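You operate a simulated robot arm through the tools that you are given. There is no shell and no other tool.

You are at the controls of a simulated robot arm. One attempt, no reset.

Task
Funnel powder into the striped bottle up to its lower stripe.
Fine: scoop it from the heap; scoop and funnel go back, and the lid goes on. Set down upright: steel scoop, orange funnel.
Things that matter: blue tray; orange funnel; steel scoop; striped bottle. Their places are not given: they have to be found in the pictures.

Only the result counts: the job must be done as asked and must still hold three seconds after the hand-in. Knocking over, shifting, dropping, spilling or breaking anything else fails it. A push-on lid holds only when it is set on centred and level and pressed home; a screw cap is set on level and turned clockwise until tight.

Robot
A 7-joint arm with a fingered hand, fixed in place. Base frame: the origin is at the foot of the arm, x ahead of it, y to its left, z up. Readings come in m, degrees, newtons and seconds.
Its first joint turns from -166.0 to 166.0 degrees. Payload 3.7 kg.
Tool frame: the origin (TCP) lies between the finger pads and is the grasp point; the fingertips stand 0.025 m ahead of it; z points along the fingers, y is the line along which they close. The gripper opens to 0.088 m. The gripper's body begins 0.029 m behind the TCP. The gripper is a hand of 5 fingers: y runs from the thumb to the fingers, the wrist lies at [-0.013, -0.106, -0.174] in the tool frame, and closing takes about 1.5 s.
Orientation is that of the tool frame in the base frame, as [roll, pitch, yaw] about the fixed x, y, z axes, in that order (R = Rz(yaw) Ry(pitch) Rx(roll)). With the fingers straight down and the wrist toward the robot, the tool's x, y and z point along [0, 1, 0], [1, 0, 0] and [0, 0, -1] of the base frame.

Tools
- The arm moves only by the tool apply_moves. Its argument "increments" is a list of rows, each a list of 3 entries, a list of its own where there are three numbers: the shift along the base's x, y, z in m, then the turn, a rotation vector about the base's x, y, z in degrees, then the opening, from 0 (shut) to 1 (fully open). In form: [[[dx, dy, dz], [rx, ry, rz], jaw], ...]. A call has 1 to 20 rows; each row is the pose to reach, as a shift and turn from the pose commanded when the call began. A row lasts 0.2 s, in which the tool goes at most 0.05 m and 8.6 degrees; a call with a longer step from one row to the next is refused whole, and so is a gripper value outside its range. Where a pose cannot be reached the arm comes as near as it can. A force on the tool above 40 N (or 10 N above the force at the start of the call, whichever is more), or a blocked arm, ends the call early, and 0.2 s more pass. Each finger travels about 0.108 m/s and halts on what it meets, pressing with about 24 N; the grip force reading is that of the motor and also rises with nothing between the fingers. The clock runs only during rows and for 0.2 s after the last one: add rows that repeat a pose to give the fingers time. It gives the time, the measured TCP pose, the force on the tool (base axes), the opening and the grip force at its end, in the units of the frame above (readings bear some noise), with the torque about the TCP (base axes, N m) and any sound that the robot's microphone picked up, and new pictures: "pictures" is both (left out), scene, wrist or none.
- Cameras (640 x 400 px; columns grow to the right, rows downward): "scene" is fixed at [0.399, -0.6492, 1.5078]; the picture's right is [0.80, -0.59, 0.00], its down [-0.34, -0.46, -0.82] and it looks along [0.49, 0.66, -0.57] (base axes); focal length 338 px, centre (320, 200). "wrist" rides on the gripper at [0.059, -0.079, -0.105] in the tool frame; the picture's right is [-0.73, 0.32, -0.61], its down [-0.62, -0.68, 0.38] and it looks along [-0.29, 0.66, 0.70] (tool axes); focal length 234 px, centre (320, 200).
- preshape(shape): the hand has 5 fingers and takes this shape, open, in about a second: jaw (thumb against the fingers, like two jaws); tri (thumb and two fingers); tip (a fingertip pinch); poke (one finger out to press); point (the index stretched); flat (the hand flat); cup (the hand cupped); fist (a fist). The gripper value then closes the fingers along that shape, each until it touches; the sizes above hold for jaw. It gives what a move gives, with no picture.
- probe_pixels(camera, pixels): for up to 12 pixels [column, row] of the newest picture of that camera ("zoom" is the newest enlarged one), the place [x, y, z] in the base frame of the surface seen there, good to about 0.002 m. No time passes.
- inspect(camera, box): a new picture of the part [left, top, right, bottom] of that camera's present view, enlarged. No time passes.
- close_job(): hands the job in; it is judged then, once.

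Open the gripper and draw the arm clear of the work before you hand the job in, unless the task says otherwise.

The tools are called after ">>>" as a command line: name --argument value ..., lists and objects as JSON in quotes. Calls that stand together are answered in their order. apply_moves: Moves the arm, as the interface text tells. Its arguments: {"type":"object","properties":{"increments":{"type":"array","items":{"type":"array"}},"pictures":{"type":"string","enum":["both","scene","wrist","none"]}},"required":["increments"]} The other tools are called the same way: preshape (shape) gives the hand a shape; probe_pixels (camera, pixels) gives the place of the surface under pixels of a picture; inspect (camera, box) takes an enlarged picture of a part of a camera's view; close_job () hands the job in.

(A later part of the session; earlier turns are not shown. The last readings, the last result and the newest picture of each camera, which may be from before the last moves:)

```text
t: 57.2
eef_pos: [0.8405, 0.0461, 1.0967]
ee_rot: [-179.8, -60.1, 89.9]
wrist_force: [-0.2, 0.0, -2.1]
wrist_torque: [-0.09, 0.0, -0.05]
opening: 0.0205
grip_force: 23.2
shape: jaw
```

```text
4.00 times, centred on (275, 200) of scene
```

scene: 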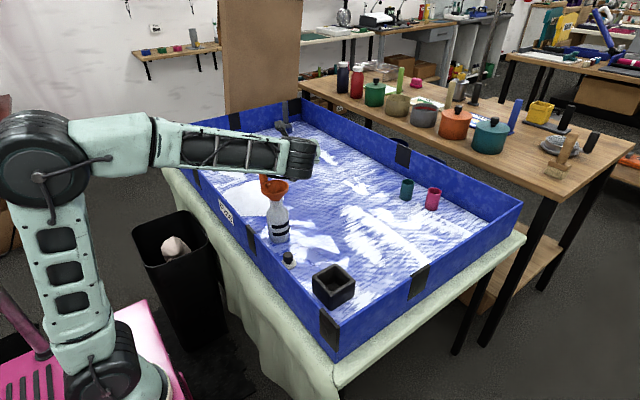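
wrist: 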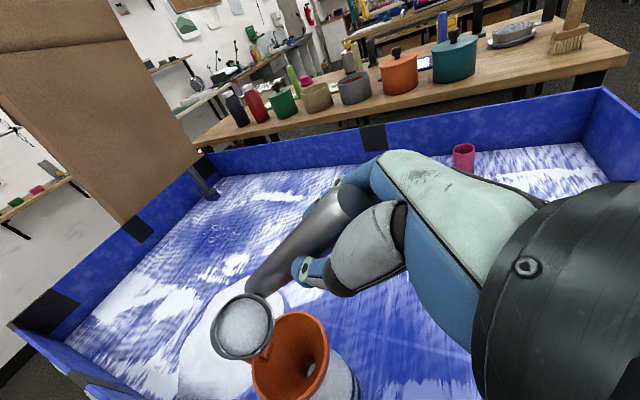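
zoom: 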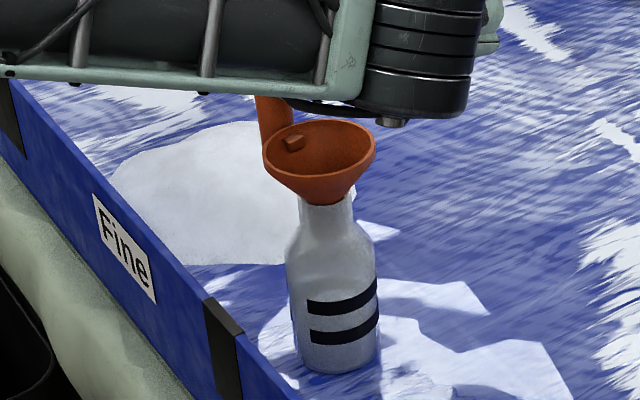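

Powder surface seems to recede in the cup. I probe cup rim and surface from the wrist zoom to know lip place and effective tilt.

>>> inspect --camera "wrist" --box '[190, 280, 340, 400]'

>>> probe_pixels --camera "wrist" --pixels '[[212, 325], [222, 347], [245, 358], [265, 345], [273, 322], [265, 300], [245, 293], [225, 302], [240, 325], [230, 330], [250, 320], [245, 340]]'

```text
3.33 times, centred on (265, 340) of wrist
```

zoom: 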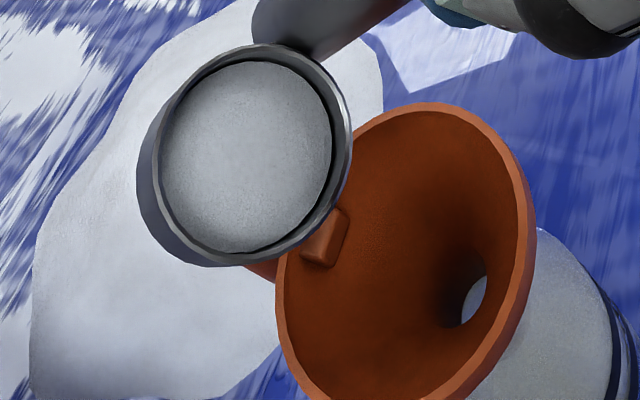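

```text
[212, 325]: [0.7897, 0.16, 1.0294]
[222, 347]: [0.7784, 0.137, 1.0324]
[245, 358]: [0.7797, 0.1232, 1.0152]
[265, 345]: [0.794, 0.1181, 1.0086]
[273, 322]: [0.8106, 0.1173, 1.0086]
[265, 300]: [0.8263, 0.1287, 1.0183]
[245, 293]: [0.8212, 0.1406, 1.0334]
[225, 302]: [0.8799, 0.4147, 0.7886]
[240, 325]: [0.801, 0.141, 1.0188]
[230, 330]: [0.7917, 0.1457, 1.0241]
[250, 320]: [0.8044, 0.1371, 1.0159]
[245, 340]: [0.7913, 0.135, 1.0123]
```

About 1 cm of the cup has already run out (surface recessed, lip well over the funnel). I look at the bottle level.

>>> inspect --camera "scene" --box '[262, 195, 296, 247]'

>>> probe_pixels --camera "zoom" --pixels '[[320, 380], [320, 350], [330, 320], [330, 290], [340, 250], [290, 340], [350, 340], [370, 360], [300, 370], [320, 200], [350, 270], [280, 300]]'

```text
7.69 times, centred on (279, 221) of scene
```

zoom: 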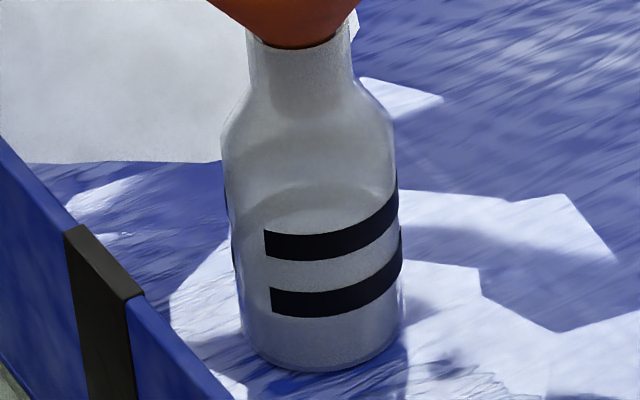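

```text
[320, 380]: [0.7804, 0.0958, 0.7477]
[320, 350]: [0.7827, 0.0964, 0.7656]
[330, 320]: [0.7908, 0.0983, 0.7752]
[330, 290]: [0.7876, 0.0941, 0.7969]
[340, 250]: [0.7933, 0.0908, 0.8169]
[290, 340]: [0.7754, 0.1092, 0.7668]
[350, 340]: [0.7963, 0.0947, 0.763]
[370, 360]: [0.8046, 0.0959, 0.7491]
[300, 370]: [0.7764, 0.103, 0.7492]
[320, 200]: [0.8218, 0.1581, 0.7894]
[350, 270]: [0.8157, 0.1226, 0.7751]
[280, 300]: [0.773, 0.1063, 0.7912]
```

Level inside now reads z≈0.775 (was ≈0.770), lower stripe spans ≈0.785–0.798; the rest of this scoop will stay below it. I tilt on to 110° keeping the lip fixed over the funnel so the cup empties.

>>> apply_moves --increments '[[[0, -0.006, -0.005], [5, 0, 0], 0], [[0, -0.0116, -0.01], [10, 0, 0], 0], [[0, -0.0175, -0.017], [15, 0, 0], 0], [[0, -0.0234, -0.0241], [20, 0, 0], 0], [[0, -0.0283, -0.032], [25, 0, 0], 0], [[0, -0.0328, -0.04], [30, 0, 0], 0], [[0, -0.0367, -0.0495], [35, 0, 0], 0], [[0, -0.0401, -0.0591], [40, 0, 0], 0], [[0, -0.0421, -0.069], [45, 0, 0], 0], [[0, -0.0441, -0.0791], [50, 0, 0], 0], [[0, -0.0441, -0.0791], [50, 0, 0], 0], [[0, -0.0441, -0.0791], [50, 0, 0], 0]]' --pictures "both"

>>> inspect --camera "wrist" --box '[160, 220, 400, 400]'

>>> inspect --camera "scene" --box '[245, 150, 325, 250]'

```text
t: 59.8
eef_pos: [0.8412, 0.0024, 1.0149]
ee_rot: [-0.3, -69.8, -89.6]
wrist_force: [0.2, -0.4, -1.2]
wrist_torque: [-0.12, -0.04, 0.0]
opening: 0.0207
grip_force: 23.9
shape: jaw
```

scene: 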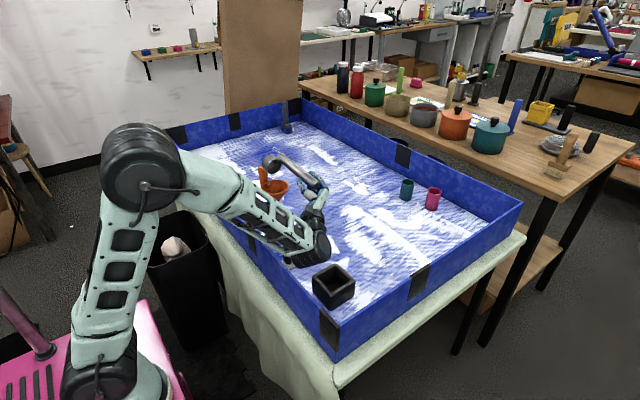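
wrist: 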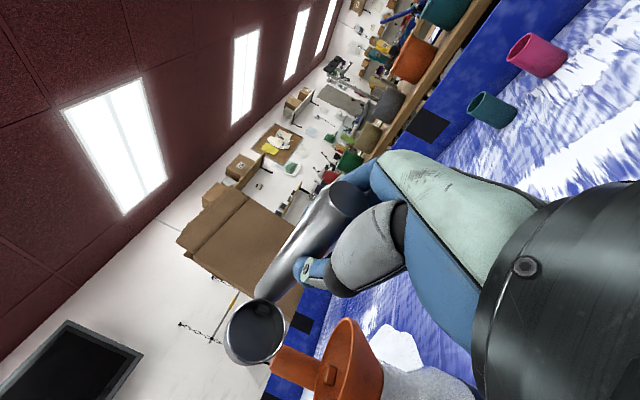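

```text
2.22 times, centred on (280, 310) of wrist
```

zoom: 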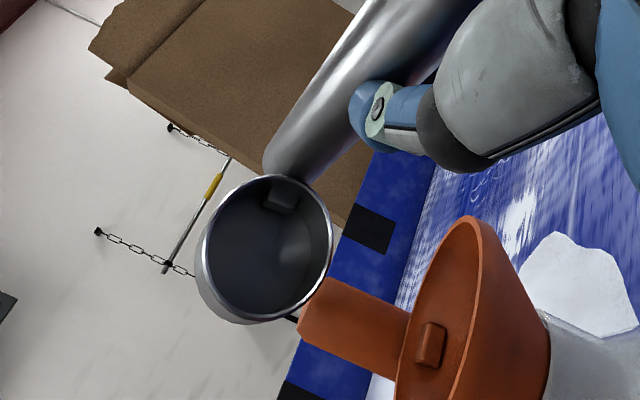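

```text
4.00 times, centred on (285, 200) of scene
```

zoom: 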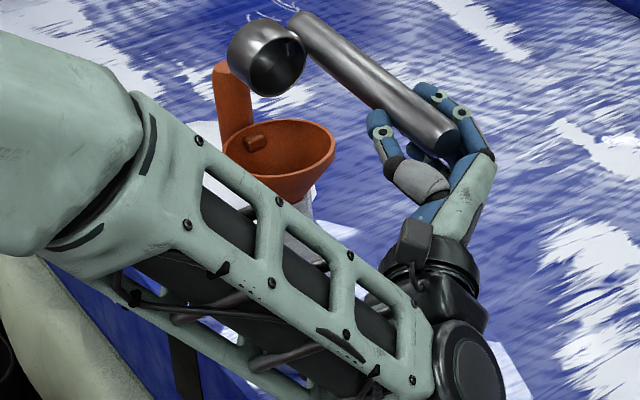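

The cup is empty, no spilled powder in view. I reverse the same path back to an upright scoop.

>>> apply_moves --increments '[[[0, 0.002, 0.012], [-5, 0, 0], 0], [[0, 0.004, 0.022], [-10, 0, 0], 0], [[0, 0.0113, 0.042], [-20, 0, 0], 0], [[0, 0.0207, 0.058], [-28, 0, 0], 0], [[0, 0.0266, 0.065], [-36, 0, 0], 0], [[0, 0.0381, 0.078], [-44, 0, 0], 0], [[0, 0.0441, 0.085], [-52, 0, 0], 0], [[0, 0.0593, 0.1], [-60, 0, 0], 0], [[0, 0.07, 0.11], [-68, 0, 0], 0], [[0, 0.08, 0.12], [-76, 0, 0], 0], [[0, 0.09, 0.13], [-84, 0, 0], 0], [[0, 0.105, 0.135], [-92, 0, 0], 0], [[0, 0.12, 0.14], [-100, 0, 0], 0], [[0, 0.138, 0.15], [-108, 0, 0], 0], [[0, 0.15, 0.155], [-110, 0, 0], 0], [[0, 0.18, 0.155], [-110, 0, 0], 0], [[0, 0.21, 0.155], [-110, 0, 0], 0], [[0, 0.24, 0.155], [-110, 0, 0], 0], [[0, 0.24, 0.155], [-110, 0, 0], 0]]' --pictures "both"

```text
refused: row 3 steps farther than a row can; nothing moved
```

I resend it with steps no larger than 8°.

>>> apply_moves --increments '[[[0, 0.003, 0.016], [-8, 0, 0], 0], [[0, 0.008, 0.032], [-16, 0, 0], 0], [[0, 0.014, 0.048], [-24, 0, 0], 0], [[0, 0.0207, 0.06], [-32, 0, 0], 0], [[0, 0.029, 0.07], [-40, 0, 0], 0], [[0, 0.0381, 0.08], [-48, 0, 0], 0], [[0, 0.05, 0.09], [-56, 0, 0], 0], [[0, 0.06, 0.1], [-64, 0, 0], 0], [[0, 0.07, 0.11], [-72, 0, 0], 0], [[0, 0.08, 0.12], [-80, 0, 0], 0], [[0, 0.095, 0.13], [-88, 0, 0], 0], [[0, 0.11, 0.138], [-96, 0, 0], 0], [[0, 0.128, 0.148], [-104, 0, 0], 0], [[0, 0.143, 0.155], [-110, 0, 0], 0], [[0, 0.17, 0.155], [-110, 0, 0], 0], [[0, 0.2, 0.155], [-110, 0, 0], 0], [[0, 0.235, 0.15], [-110, 0, 0], 0], [[0, 0.27, 0.14], [-110, 0, 0], 0], [[0, 0.27, 0.14], [-110, 0, 0], 0]]' --pictures "both"

>>> inspect --camera "scene" --box '[262, 195, 296, 247]'

>>> inspect --camera "scene" --box '[205, 120, 335, 260]'

```text
t: 63.8
eef_pos: [0.8417, 0.2724, 1.1559]
ee_rot: [-179.8, -0.2, 89.9]
wrist_force: [-0.5, 0.1, -1.2]
wrist_torque: [0.02, -0.04, 0.01]
opening: 0.0202
grip_force: 24.6
shape: jaw
```

scene: 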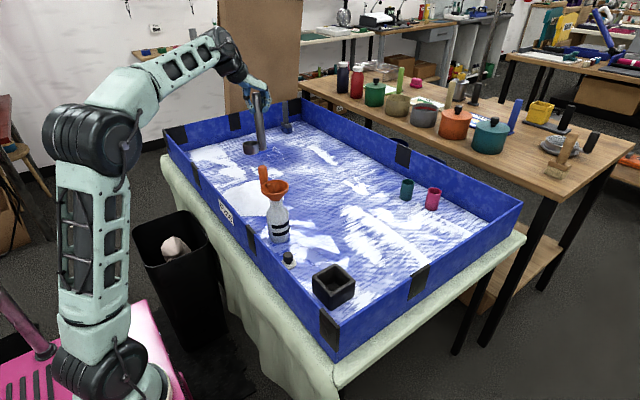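
wrist: 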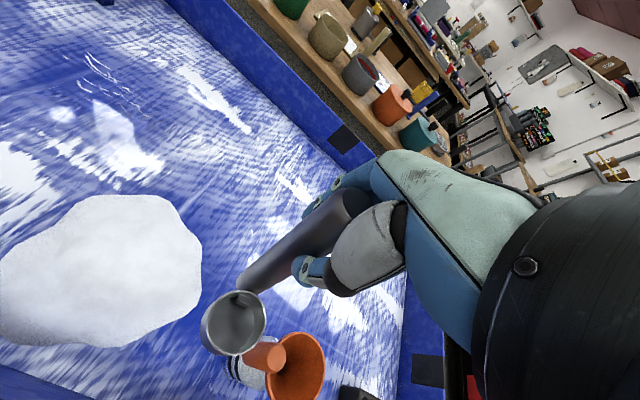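

```text
7.69 times, centred on (279, 221) of scene
```

zoom: 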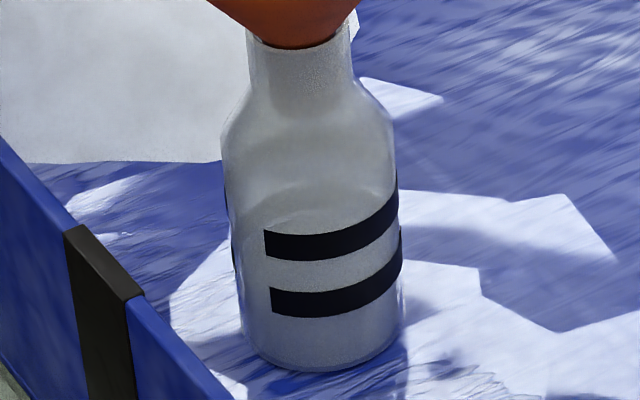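

```text
2.86 times, centred on (270, 190) of scene
```

zoom: 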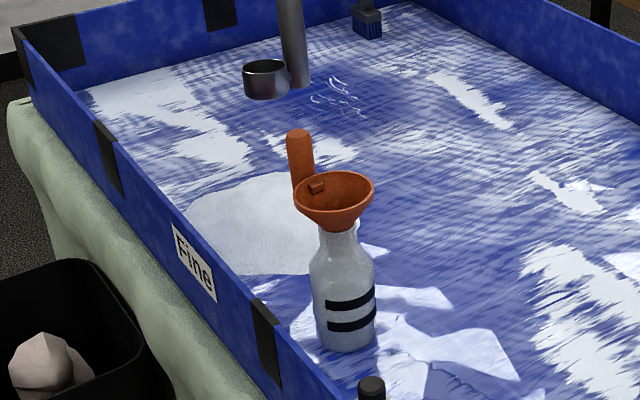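

No spill seen. I look for the powder surface inside by probing many pixels across the bottle body.

>>> inspect --camera "scene" --box '[262, 210, 296, 247]'

>>> probe_pixels --camera "zoom" --pixels '[[300, 100], [310, 120], [320, 95], [350, 110], [370, 100], [290, 190], [300, 195], [320, 190], [340, 190], [360, 185], [380, 175], [400, 160]]'

>>> probe_pixels --camera "zoom" --pixels '[[300, 60], [330, 70], [360, 80], [390, 70], [280, 80], [250, 120], [250, 180], [260, 240], [300, 270], [350, 270], [380, 240], [405, 230]]'

```text
10.81 times, centred on (279, 228) of scene
```

zoom: 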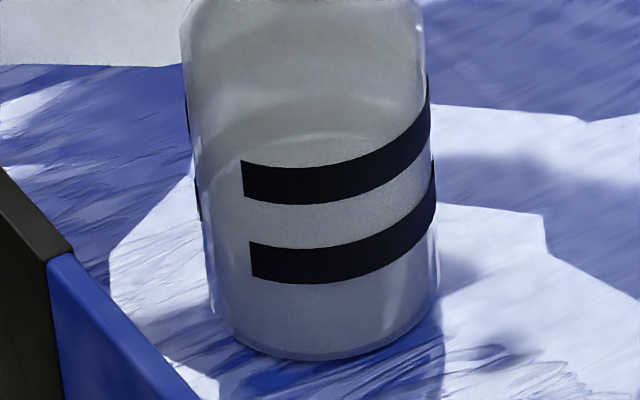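

```text
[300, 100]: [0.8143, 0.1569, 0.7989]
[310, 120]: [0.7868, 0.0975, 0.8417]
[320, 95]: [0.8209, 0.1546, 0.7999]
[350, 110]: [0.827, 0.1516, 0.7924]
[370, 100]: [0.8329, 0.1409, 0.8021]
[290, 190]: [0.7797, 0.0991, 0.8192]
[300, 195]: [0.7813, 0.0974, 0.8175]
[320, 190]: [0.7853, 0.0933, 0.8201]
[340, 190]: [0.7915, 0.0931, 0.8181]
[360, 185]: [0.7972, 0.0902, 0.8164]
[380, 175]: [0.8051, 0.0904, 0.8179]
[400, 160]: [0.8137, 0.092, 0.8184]
```

```text
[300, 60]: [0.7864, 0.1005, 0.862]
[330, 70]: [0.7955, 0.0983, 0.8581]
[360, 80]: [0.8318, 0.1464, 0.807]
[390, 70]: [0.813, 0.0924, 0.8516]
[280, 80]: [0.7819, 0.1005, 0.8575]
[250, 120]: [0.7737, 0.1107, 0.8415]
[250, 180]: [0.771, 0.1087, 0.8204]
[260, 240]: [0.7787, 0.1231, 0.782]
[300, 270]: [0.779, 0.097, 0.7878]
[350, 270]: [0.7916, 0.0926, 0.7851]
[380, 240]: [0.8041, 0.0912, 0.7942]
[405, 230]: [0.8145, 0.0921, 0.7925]
```

Level now ≈0.783, at the lower edge of the lower stripe (0.783–0.797); a full cup raised it 13 mm, so about half a cup more is needed. I go for a second scoop: back over the heap's far side with the lean.

>>> apply_moves --increments '[[[0.005, 0.02, 0], [0, 0, 0], 0], [[0.012, 0.045, 0], [0, 0, 0], 0], [[0.02, 0.07, -0.02], [0, 0, 0], 0], [[0.028, 0.095, -0.05], [0, 0, 0], 0], [[0.0333, 0.1126, -0.075], [0, -7, 0], 0], [[0.0333, 0.1126, -0.096], [0, -14, 0], 0], [[0.0333, 0.1126, -0.096], [0, -21, 0], 0], [[0.0333, 0.1126, -0.096], [0, -28, 0], 0], [[0.0333, 0.1126, -0.096], [0, -35, 0], 0], [[0.0333, 0.1126, -0.096], [0, -35, 0], 0]]' --pictures "both"

>>> inspect --camera "scene" --box '[205, 130, 325, 240]'

```text
t: 66.0
eef_pos: [0.8729, 0.384, 1.0594]
ee_rot: [144.9, -0.2, 90.0]
wrist_force: [-0.9, 0.6, -1.7]
wrist_torque: [0.03, 0.04, 0.0]
opening: 0.0201
grip_force: 24.4
shape: jaw
```

scene: 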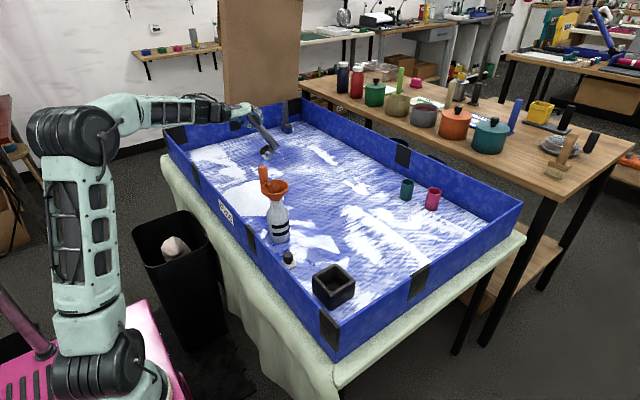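
wrist: 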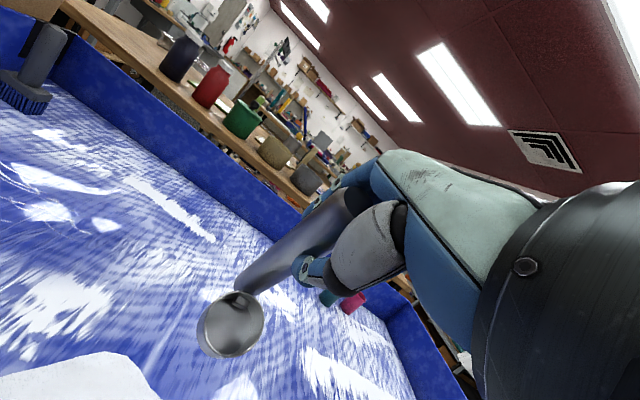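

```text
3.64 times, centred on (265, 185) of scene
```

zoom: 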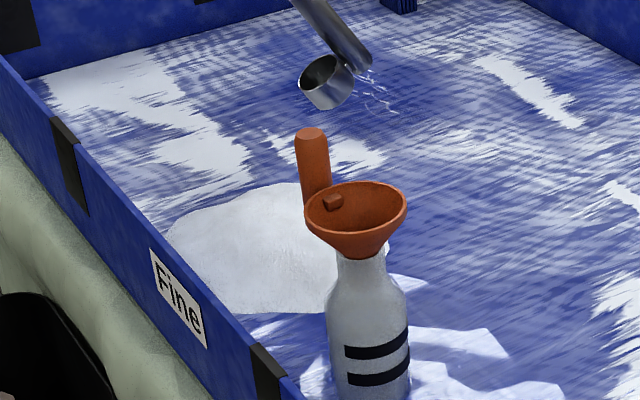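

The scoop shifted slightly in the grip but is fine. I dip and sweep as before, then lift.

>>> apply_moves --increments '[[[0, 0, -0.03], [0, 0, 0], 0], [[0, 0, -0.06], [0, 0, 0], 0], [[0, 0, -0.09], [0, 0, 0], 0], [[0, 0, -0.115], [0, 0, 0], 0], [[0, 0, -0.135], [0, 0, 0], 0], [[0, 0, -0.147], [0, 0, 0], 0], [[-0.01, 0, -0.147], [0, 0, 0], 0], [[-0.02, 0, -0.147], [0, 5, 0], 0], [[-0.02, 0, -0.147], [0, 10, 0], 0], [[-0.02, 0, -0.147], [0, 15, 0], 0], [[-0.02, 0, -0.147], [0, 20, 0], 0], [[-0.02, 0, -0.147], [0, 25, 0], 0], [[-0.02, 0, -0.147], [0, 30, 0], 0], [[-0.02, 0, -0.147], [0, 35, 0], 0], [[-0.02, 0, -0.147], [0, 35, 0], 0], [[-0.02, 0, -0.137], [0, 35, 0], 0], [[-0.02, 0, -0.125], [0, 35, 0], 0], [[-0.02, 0, -0.11], [0, 35, 0], 0], [[-0.02, 0, -0.09], [0, 35, 0], 0], [[-0.02, 0, -0.07], [0, 35, 0], 0]]' --pictures "both"

>>> inspect --camera "scene" --box '[205, 130, 325, 240]'

>>> inspect --camera "wrist" --box '[100, 200, 320, 400]'

```text
t: 70.2
eef_pos: [0.8548, 0.3853, 0.9875]
ee_rot: [-179.9, -0.1, 89.8]
wrist_force: [-0.4, 0.0, -0.6]
wrist_torque: [0.01, -0.01, 0.01]
opening: 0.02
grip_force: 23.9
shape: jaw
```

scene: 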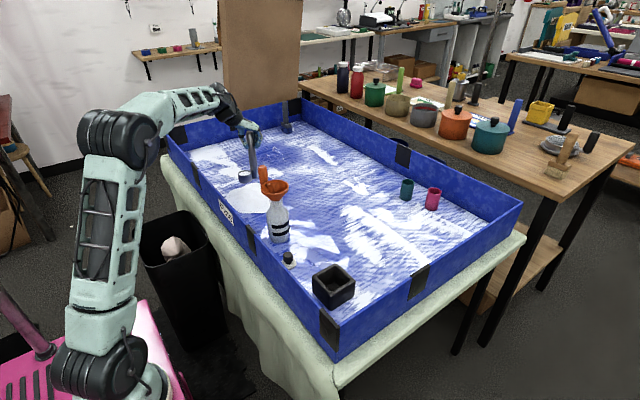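
wrist: 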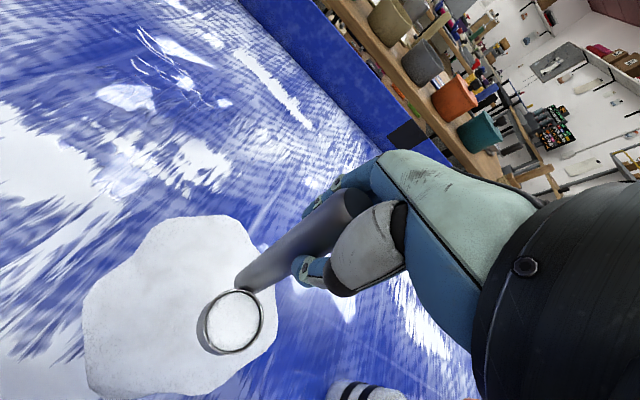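

```text
3.64 times, centred on (265, 185) of scene
```

zoom: 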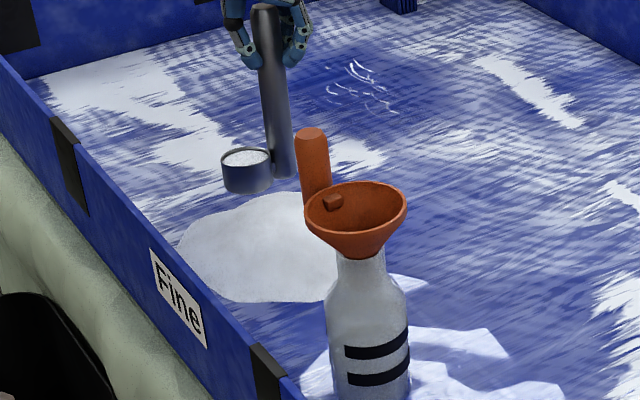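

```text
2.00 times, centred on (210, 300) of wrist
```

zoom: 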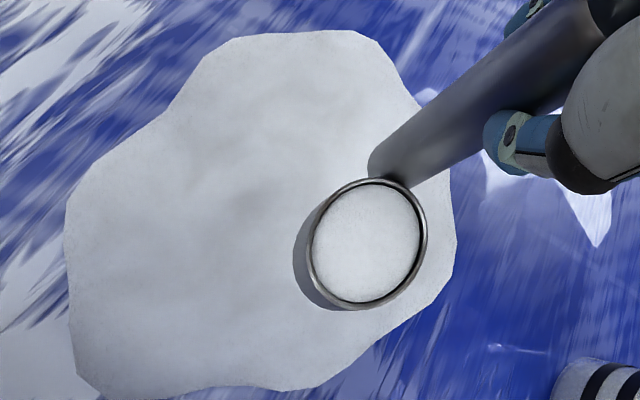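

Cup full again and heap shrank a bit. I probe the cup rim to update its position relative to the hand.

>>> probe_pixels --camera "zoom" --pixels '[[312, 250], [322, 290], [360, 306], [405, 285], [425, 240], [412, 200], [375, 180], [335, 200], [365, 245], [340, 245], [390, 245], [365, 280]]'

>>> inspect --camera "scene" --box '[225, 125, 275, 190]'

```text
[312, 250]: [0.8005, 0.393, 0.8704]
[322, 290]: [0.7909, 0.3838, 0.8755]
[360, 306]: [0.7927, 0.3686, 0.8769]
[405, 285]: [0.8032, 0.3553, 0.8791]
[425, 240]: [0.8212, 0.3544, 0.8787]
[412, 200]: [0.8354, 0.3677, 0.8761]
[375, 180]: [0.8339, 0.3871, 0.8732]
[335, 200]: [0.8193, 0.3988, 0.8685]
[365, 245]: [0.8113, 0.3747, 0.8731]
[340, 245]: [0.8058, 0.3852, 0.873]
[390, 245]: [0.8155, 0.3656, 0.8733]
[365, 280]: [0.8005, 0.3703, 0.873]
```

```text
6.15 times, centred on (250, 158) of scene
```

zoom: 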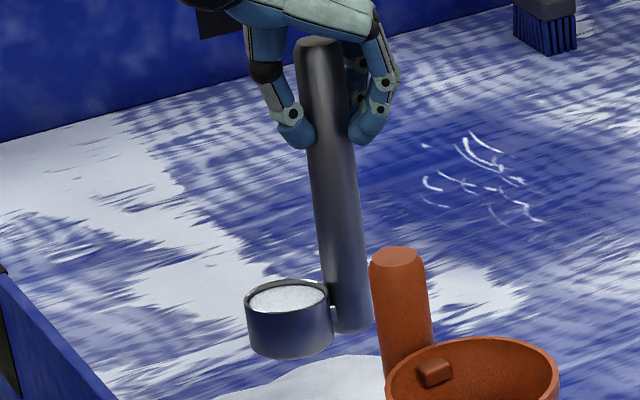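

The rim is ~9° low on the +y side because the scoop slipped a bit in the grip. Here, still above the heap, I roll the hand +8° to level the cup, and re-measure.

>>> apply_moves --increments '[[[0, 0, 0.005], [4, 0, 0], 0], [[0, 0, 0.01], [8, 0, 0], 0], [[0, 0, 0.01], [8, 0, 0], 0], [[0, 0, 0.01], [8, 0, 0], 0]]' --pictures "wrist"

>>> inspect --camera "wrist" --box '[100, 200, 320, 400]'

>>> inspect --camera "scene" --box '[225, 125, 275, 190]'

```text
t: 71.2
eef_pos: [0.8557, 0.3841, 1.0009]
ee_rot: [-179.8, -8.3, 89.8]
wrist_force: [-0.6, -0.5, -1.4]
wrist_torque: [0.02, -0.01, -0.01]
opening: 0.0201
grip_force: 23.7
shape: jaw
```

wrist: 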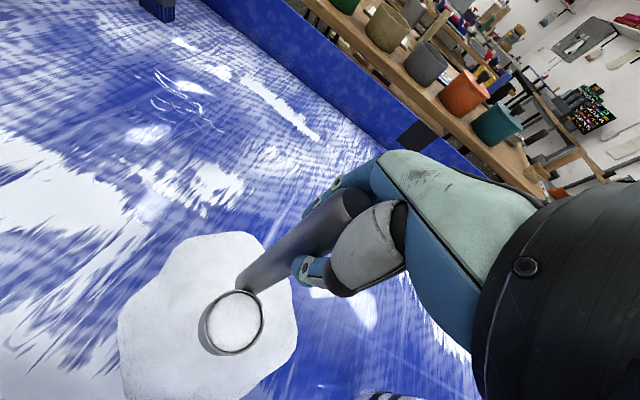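

```text
2.00 times, centred on (210, 300) of wrist
```

zoom: 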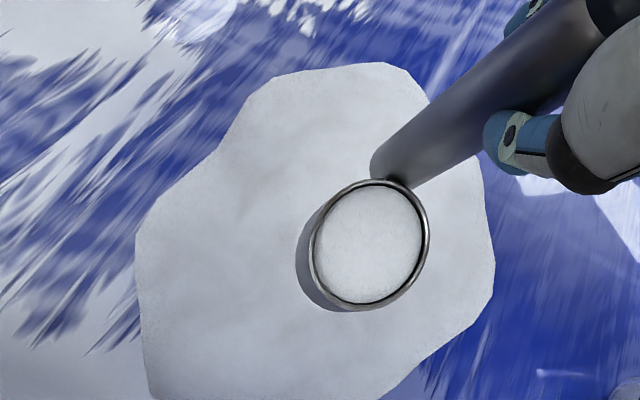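

```text
6.15 times, centred on (250, 158) of scene
```

zoom: 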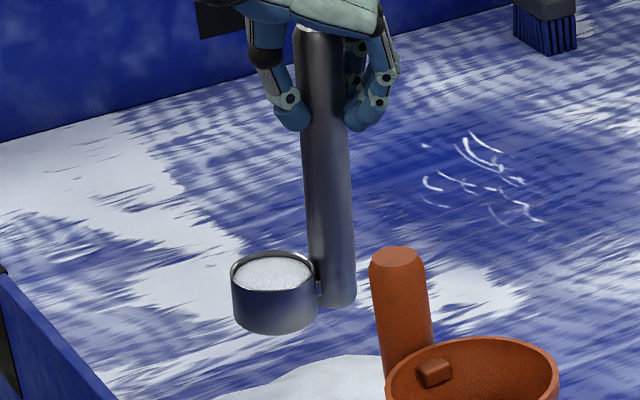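

Rim looks level now; quick probe of rim and powder to get the offsets.

>>> probe_pixels --camera "wrist" --pixels '[[208, 325], [213, 340], [231, 351], [252, 342], [262, 320], [255, 300], [238, 291], [218, 304], [235, 322], [225, 322], [248, 318], [235, 338]]'

>>> probe_pixels --camera "zoom" --pixels '[[232, 270], [250, 290], [275, 293], [300, 287], [314, 268], [300, 255], [272, 252], [245, 258], [272, 272], [320, 34], [330, 200], [335, 300]]'

```text
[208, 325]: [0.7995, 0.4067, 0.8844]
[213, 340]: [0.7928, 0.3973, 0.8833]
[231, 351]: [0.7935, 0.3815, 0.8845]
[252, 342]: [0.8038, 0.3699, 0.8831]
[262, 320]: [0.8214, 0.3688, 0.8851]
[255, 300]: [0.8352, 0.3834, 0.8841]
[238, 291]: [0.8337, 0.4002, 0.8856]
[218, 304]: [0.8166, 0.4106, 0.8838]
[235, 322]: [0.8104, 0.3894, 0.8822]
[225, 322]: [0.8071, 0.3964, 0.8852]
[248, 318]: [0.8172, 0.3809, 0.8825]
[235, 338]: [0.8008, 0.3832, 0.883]
```

```text
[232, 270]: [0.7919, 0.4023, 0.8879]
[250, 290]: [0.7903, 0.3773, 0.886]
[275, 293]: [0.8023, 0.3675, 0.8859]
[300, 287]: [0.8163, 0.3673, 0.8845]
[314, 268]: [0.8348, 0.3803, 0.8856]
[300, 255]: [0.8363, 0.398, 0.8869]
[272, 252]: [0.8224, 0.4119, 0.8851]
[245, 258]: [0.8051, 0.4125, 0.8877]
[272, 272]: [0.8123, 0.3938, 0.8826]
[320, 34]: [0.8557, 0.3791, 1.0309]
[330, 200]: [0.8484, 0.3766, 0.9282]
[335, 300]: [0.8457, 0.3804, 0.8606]
```

Rim level, z 0.885; cup centre is TCP+(−0.0415,+0.005,−0.1155). I carry it up and over the funnel as before.

>>> apply_moves --increments '[[[0, 0, 0.015], [0, 0, 0], 0], [[0, 0, 0.04], [0, 0, 0], 0], [[0, 0, 0.07], [0, 0, 0], 0], [[0, 0, 0.1], [0, 0, 0], 0], [[0, 0, 0.13], [0, 0, 0], 0], [[0, -0.01, 0.15], [0, 0, 0], 0], [[-0.002, -0.025, 0.157], [0, 0, 0], 0], [[-0.004, -0.045, 0.157], [0, 0, 0], 0], [[-0.006, -0.07, 0.157], [0, 0, 0], 0], [[-0.008, -0.095, 0.157], [0, 0, 0], 0], [[-0.01, -0.12, 0.157], [0, 0, 0], 0], [[-0.012, -0.145, 0.157], [0, 0, 0], 0], [[-0.0125, -0.17, 0.157], [0, 0, 0], 0], [[-0.0125, -0.195, 0.157], [0, 0, 0], 0], [[-0.0125, -0.215, 0.157], [0, 0, 0], 0], [[-0.0125, -0.23, 0.157], [0, 0, 0], 0], [[-0.0125, -0.24, 0.155], [0, 0, 0], 0], [[-0.0125, -0.246, 0.15], [0, 0, 0], 0], [[-0.0125, -0.2486, 0.143], [0, 0, 0], 0], [[-0.0125, -0.2486, 0.136], [0, 0, 0], 0]]' --pictures "both"

>>> inspect --camera "wrist" --box '[100, 200, 320, 400]'

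>>> inspect --camera "scene" --box '[240, 130, 310, 220]'

```text
t: 75.4
eef_pos: [0.8408, 0.1341, 1.136]
ee_rot: [-179.9, -8.2, 90.0]
wrist_force: [1.0, 0.1, -1.4]
wrist_torque: [0.03, 0.01, -0.02]
opening: 0.0202
grip_force: 23.7
shape: jaw
```

scene: 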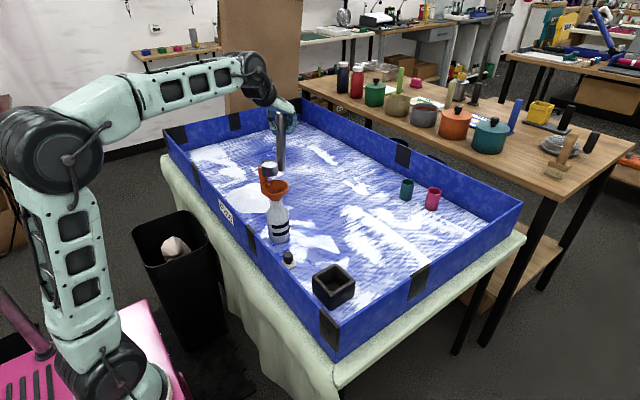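
wrist: 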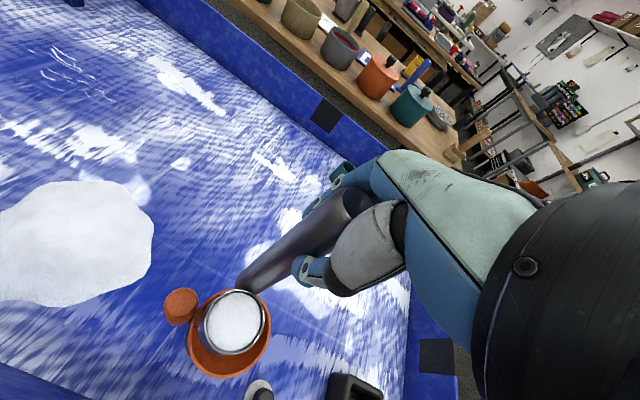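

```text
2.00 times, centred on (210, 300) of wrist
```

zoom: 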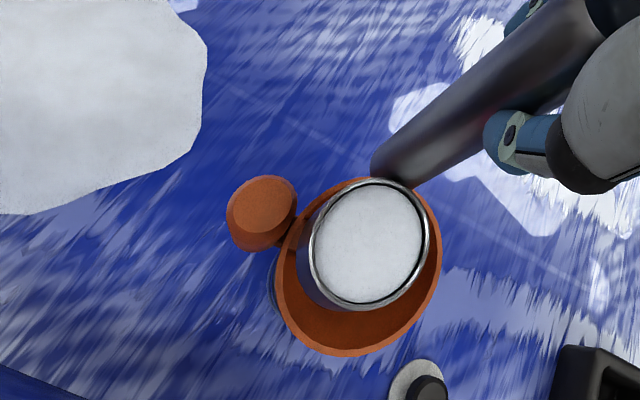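

```text
4.44 times, centred on (275, 175) of scene
```

zoom: 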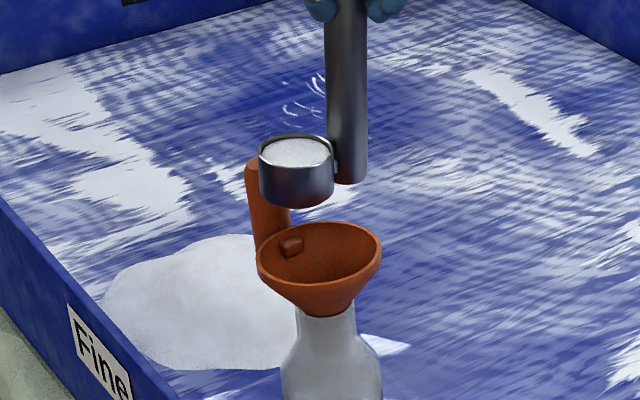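

The full cup is over the funnel again. I tilt it to about 40° actual in 5° steps with the lip held over the funnel.

>>> apply_moves --increments '[[[0, -0.0095, -0.002], [5.4, 0, 0], 0], [[0, -0.0193, -0.0043], [10.8, 0, 0], 0], [[0, -0.0295, -0.0069], [16.2, 0, 0], 0], [[0, -0.0396, -0.0095], [21.6, 0, 0], 0], [[0, -0.0495, -0.013], [27, 0, 0], 0], [[0, -0.0591, -0.0172], [32.4, 0, 0], 0], [[0, -0.0683, -0.0225], [37.8, 0, 0], 0], [[0, -0.0773, -0.0283], [43.2, 0, 0], 0], [[0, -0.0773, -0.0283], [43.2, 0, 0], 0]]' --pictures "both"

>>> inspect --camera "wrist" --box '[180, 260, 330, 400]'

```text
t: 77.4
eef_pos: [0.8407, 0.0598, 1.1066]
ee_rot: [-179.7, -51.4, 89.7]
wrist_force: [0.4, -0.2, -1.4]
wrist_torque: [-0.1, 0.03, -0.01]
opening: 0.0201
grip_force: 24.3
shape: jaw
```

scene: 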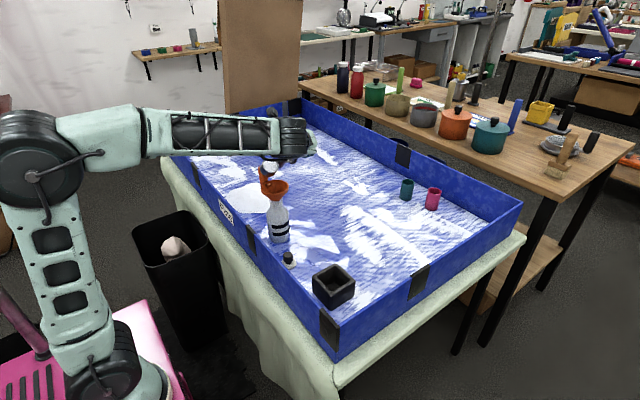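
wrist: 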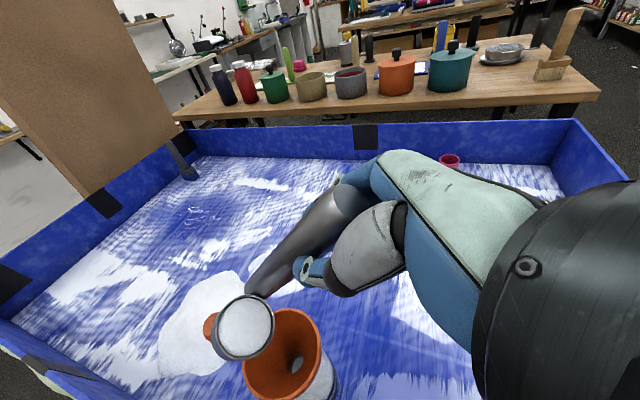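

```text
2.86 times, centred on (255, 330) of wrist
```

zoom: 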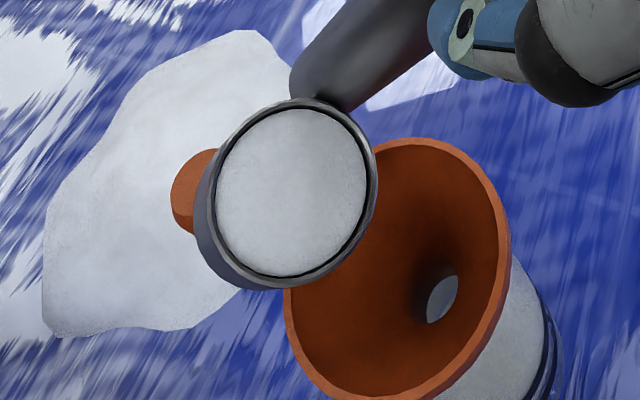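

I probe the rim and powder surface to see actual tilt, lip position and how much has left.

>>> probe_pixels --camera "zoom" --pixels '[[211, 230], [245, 280], [300, 275], [350, 245], [373, 190], [355, 130], [310, 103], [245, 135], [290, 190], [240, 200], [340, 180], [285, 250]]'

>>> probe_pixels --camera "zoom" --pixels '[[440, 295], [437, 310], [448, 285], [330, 262], [365, 222], [430, 305], [300, 130], [280, 150], [320, 220], [260, 240], [345, 150], [225, 175]]'

```text
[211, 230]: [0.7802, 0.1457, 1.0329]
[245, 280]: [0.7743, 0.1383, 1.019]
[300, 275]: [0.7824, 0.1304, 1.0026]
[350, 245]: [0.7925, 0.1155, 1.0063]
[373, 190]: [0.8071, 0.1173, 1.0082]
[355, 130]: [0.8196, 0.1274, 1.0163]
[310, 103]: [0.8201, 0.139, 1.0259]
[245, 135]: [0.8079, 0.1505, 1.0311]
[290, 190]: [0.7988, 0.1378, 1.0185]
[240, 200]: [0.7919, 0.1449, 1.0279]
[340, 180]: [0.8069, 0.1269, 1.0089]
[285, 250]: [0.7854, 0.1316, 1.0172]
```

```text
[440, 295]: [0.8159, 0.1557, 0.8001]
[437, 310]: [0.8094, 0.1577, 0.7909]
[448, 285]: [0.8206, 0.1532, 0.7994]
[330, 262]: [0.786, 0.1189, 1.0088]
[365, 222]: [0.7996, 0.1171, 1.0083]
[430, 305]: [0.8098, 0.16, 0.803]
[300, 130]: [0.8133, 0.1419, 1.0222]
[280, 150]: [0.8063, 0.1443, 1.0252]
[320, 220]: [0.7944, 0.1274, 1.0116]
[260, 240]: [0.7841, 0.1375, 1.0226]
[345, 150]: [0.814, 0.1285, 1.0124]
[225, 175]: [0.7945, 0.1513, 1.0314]
```

Actual tilt ≈40°, lip right at (0.80,0.117), about 3 mm of cup depth gone. I tilt ~8° more and hold shortly.

>>> apply_moves --increments '[[[0, -0.0072, -0.0042], [4.3, 0, 0], 0], [[0, -0.0143, -0.0087], [8.5, 0, 0], 0], [[0, -0.0143, -0.0087], [8.5, 0, 0], 0]]' --pictures "wrist"

>>> inspect --camera "wrist" --box '[180, 260, 330, 400]'

>>> inspect --camera "scene" --box '[262, 210, 296, 247]'

```text
t: 78.2
eef_pos: [0.8415, 0.0434, 1.1004]
ee_rot: [-179.9, -59.9, 89.9]
wrist_force: [0.4, -0.5, -1.6]
wrist_torque: [-0.1, -0.01, -0.01]
opening: 0.0201
grip_force: 24.4
shape: jaw
```

wrist: 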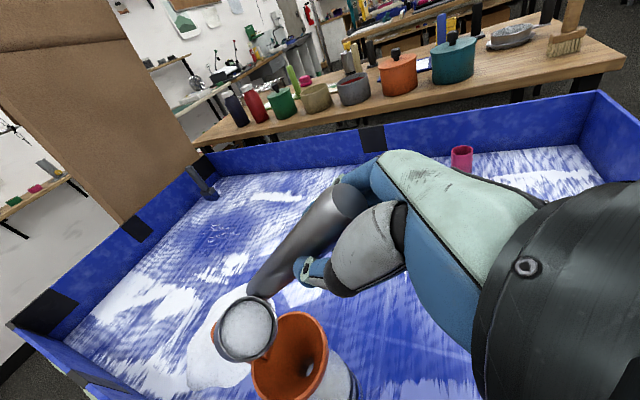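

```text
2.86 times, centred on (255, 330) of wrist
```

zoom: 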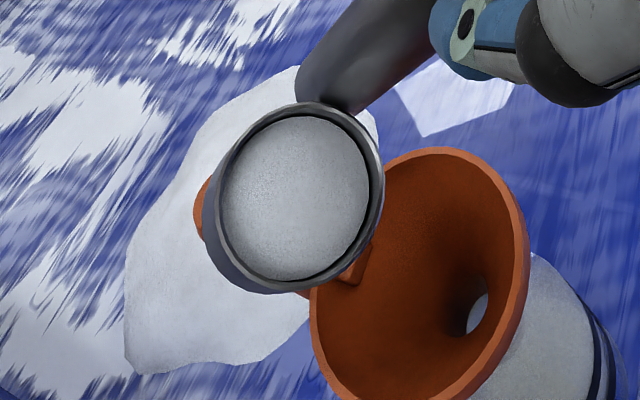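

```text
10.81 times, centred on (279, 228) of scene
```

zoom: 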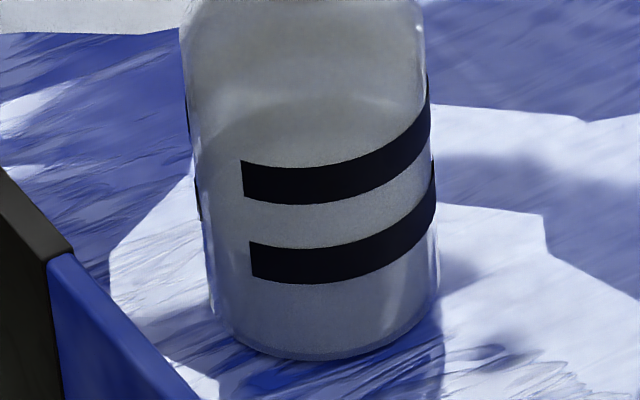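

The arc of the powder's back edge in the bottle rose (row ~97 in the zoom). I probe along that column for its height, and the cup surface.

>>> probe_pixels --camera "zoom" --pixels '[[320, 70], [322, 78], [318, 86], [320, 94], [322, 100], [318, 106], [320, 112], [322, 120], [318, 128], [320, 136], [322, 144], [318, 152]]'

>>> probe_pixels --camera "zoom" --pixels '[[350, 90], [352, 98], [348, 106], [350, 114], [352, 122], [348, 130], [350, 138], [270, 100], [272, 110], [268, 120], [270, 130], [272, 140]]'

>>> probe_pixels --camera "wrist" --pixels '[[245, 325], [235, 330], [255, 320], [245, 345], [240, 310], [260, 335], [272, 322], [265, 347], [245, 360], [262, 300], [225, 318], [256, 352]]'

```text
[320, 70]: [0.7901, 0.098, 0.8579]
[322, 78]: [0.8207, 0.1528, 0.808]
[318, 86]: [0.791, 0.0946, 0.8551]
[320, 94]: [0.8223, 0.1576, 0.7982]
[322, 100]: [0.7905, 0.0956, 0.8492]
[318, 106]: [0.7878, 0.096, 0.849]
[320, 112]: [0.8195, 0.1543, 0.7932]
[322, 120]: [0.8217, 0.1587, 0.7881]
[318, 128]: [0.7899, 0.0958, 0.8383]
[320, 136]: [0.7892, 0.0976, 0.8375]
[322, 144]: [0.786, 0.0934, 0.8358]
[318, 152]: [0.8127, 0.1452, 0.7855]
```

```text
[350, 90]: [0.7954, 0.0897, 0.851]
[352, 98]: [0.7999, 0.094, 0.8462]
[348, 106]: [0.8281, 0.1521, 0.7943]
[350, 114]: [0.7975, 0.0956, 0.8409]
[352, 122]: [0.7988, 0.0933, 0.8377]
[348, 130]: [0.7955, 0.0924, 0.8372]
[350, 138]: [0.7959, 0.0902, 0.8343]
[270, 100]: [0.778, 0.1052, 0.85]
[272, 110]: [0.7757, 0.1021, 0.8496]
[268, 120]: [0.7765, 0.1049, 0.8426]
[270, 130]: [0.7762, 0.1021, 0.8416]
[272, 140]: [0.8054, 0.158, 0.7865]
```

```text
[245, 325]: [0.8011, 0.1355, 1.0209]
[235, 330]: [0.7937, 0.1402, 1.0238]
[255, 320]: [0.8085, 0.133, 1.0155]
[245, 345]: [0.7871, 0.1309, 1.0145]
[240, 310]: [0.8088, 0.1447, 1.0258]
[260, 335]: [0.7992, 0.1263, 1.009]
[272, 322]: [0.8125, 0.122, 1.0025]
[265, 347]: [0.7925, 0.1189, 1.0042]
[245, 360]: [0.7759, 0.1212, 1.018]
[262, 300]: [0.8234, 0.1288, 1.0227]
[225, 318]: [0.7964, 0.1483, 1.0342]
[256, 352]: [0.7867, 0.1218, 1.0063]
```

Bottle level reads ≈0.786 now. I hold this tilt for 0.6 s to see if powder keeps flowing.

>>> apply_moves --increments '[[[0, 0, 0], [0, 0, 0], 0], [[0, 0, 0], [0, 0, 0], 0]]' --pictures "wrist"

>>> inspect --camera "wrist" --box '[205, 285, 285, 370]'

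>>> probe_pixels --camera "zoom" --pixels '[[320, 180], [260, 180], [380, 180], [320, 240], [320, 120], [280, 220], [360, 140], [190, 220], [200, 150], [430, 200], [410, 260], [360, 310]]'

>>> inspect --camera "scene" --box '[262, 210, 296, 247]'

>>> probe_pixels --camera "zoom" --pixels '[[300, 140], [305, 145], [310, 150], [315, 155], [325, 150], [330, 145], [335, 150], [340, 140], [290, 150], [280, 145], [300, 155], [360, 135]]'

```text
t: 78.8
eef_pos: [0.8397, 0.0437, 1.0992]
ee_rot: [-179.4, -59.7, 89.5]
wrist_force: [1.0, -0.1, -1.2]
wrist_torque: [-0.11, -0.01, -0.03]
opening: 0.0199
grip_force: 24.3
shape: jaw
```

wrist: 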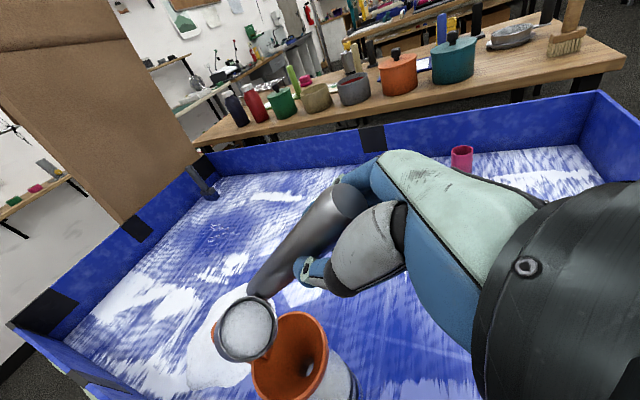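

```text
4.71 times, centred on (245, 328) of wrist
```

zoom: 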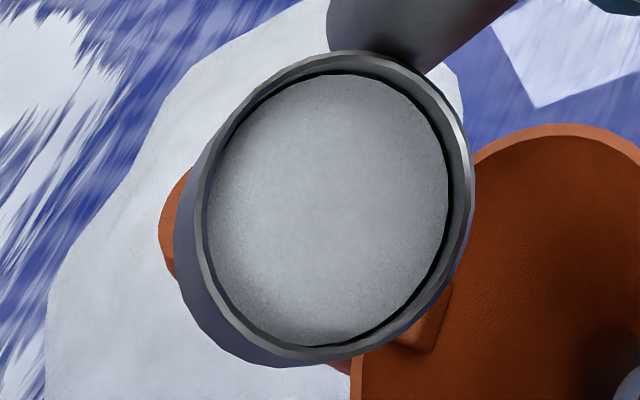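

```text
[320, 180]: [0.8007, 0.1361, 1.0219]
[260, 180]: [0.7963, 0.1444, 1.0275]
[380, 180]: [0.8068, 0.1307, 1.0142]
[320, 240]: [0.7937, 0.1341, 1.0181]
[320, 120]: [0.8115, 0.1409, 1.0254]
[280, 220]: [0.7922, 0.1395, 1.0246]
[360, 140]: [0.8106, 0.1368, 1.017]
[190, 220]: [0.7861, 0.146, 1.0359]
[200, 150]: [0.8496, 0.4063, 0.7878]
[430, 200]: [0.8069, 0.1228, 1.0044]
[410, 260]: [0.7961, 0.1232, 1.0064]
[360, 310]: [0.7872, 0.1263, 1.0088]
```

```text
10.81 times, centred on (279, 228) of scene
```

zoom: 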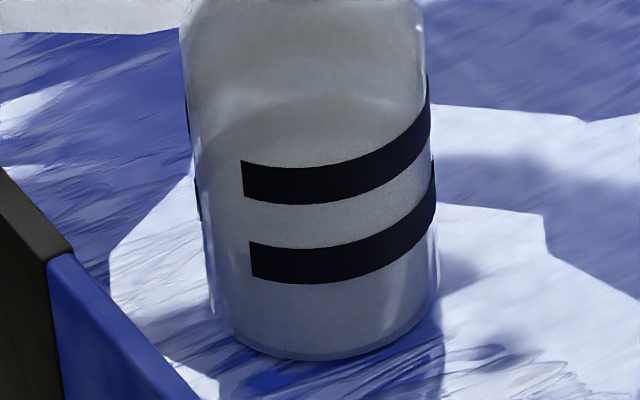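

```text
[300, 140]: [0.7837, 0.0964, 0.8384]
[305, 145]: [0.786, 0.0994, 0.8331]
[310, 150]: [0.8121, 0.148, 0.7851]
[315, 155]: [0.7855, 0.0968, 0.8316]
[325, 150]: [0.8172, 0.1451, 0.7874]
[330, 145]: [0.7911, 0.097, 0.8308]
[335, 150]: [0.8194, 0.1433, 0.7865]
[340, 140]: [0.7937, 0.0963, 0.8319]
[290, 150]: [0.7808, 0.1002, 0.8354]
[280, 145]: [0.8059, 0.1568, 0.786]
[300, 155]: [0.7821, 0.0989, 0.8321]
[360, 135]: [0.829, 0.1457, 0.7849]
```

Level holds at ≈0.786 (no further flow). I measure the lower stripe's edges precisely to set the target.

>>> probe_pixels --camera "zoom" --pixels '[[270, 246], [270, 277], [300, 250], [300, 281], [320, 250], [320, 281], [340, 248], [340, 278], [360, 242], [360, 272], [390, 228], [390, 258]]'

>>> probe_pixels --camera "zoom" --pixels '[[270, 168], [270, 198], [300, 171], [300, 202], [330, 170], [330, 200], [300, 265], [330, 265], [360, 257], [300, 300], [330, 320], [320, 350]]'

```text
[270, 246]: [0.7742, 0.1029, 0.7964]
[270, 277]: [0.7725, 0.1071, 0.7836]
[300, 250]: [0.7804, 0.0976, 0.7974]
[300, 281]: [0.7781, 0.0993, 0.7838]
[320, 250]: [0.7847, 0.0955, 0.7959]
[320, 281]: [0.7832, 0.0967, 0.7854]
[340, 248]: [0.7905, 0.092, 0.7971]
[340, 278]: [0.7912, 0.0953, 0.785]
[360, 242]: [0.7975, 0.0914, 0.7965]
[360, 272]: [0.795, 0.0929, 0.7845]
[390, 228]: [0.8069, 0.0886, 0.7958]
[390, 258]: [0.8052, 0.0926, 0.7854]
```

```text
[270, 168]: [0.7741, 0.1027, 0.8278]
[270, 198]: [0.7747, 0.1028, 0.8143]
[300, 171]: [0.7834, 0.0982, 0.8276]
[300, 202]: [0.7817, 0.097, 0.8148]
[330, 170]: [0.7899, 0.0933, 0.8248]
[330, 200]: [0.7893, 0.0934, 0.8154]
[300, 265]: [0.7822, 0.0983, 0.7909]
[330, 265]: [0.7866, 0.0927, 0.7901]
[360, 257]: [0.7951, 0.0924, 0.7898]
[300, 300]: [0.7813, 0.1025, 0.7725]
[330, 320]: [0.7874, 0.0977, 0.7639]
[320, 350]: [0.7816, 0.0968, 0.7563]
```

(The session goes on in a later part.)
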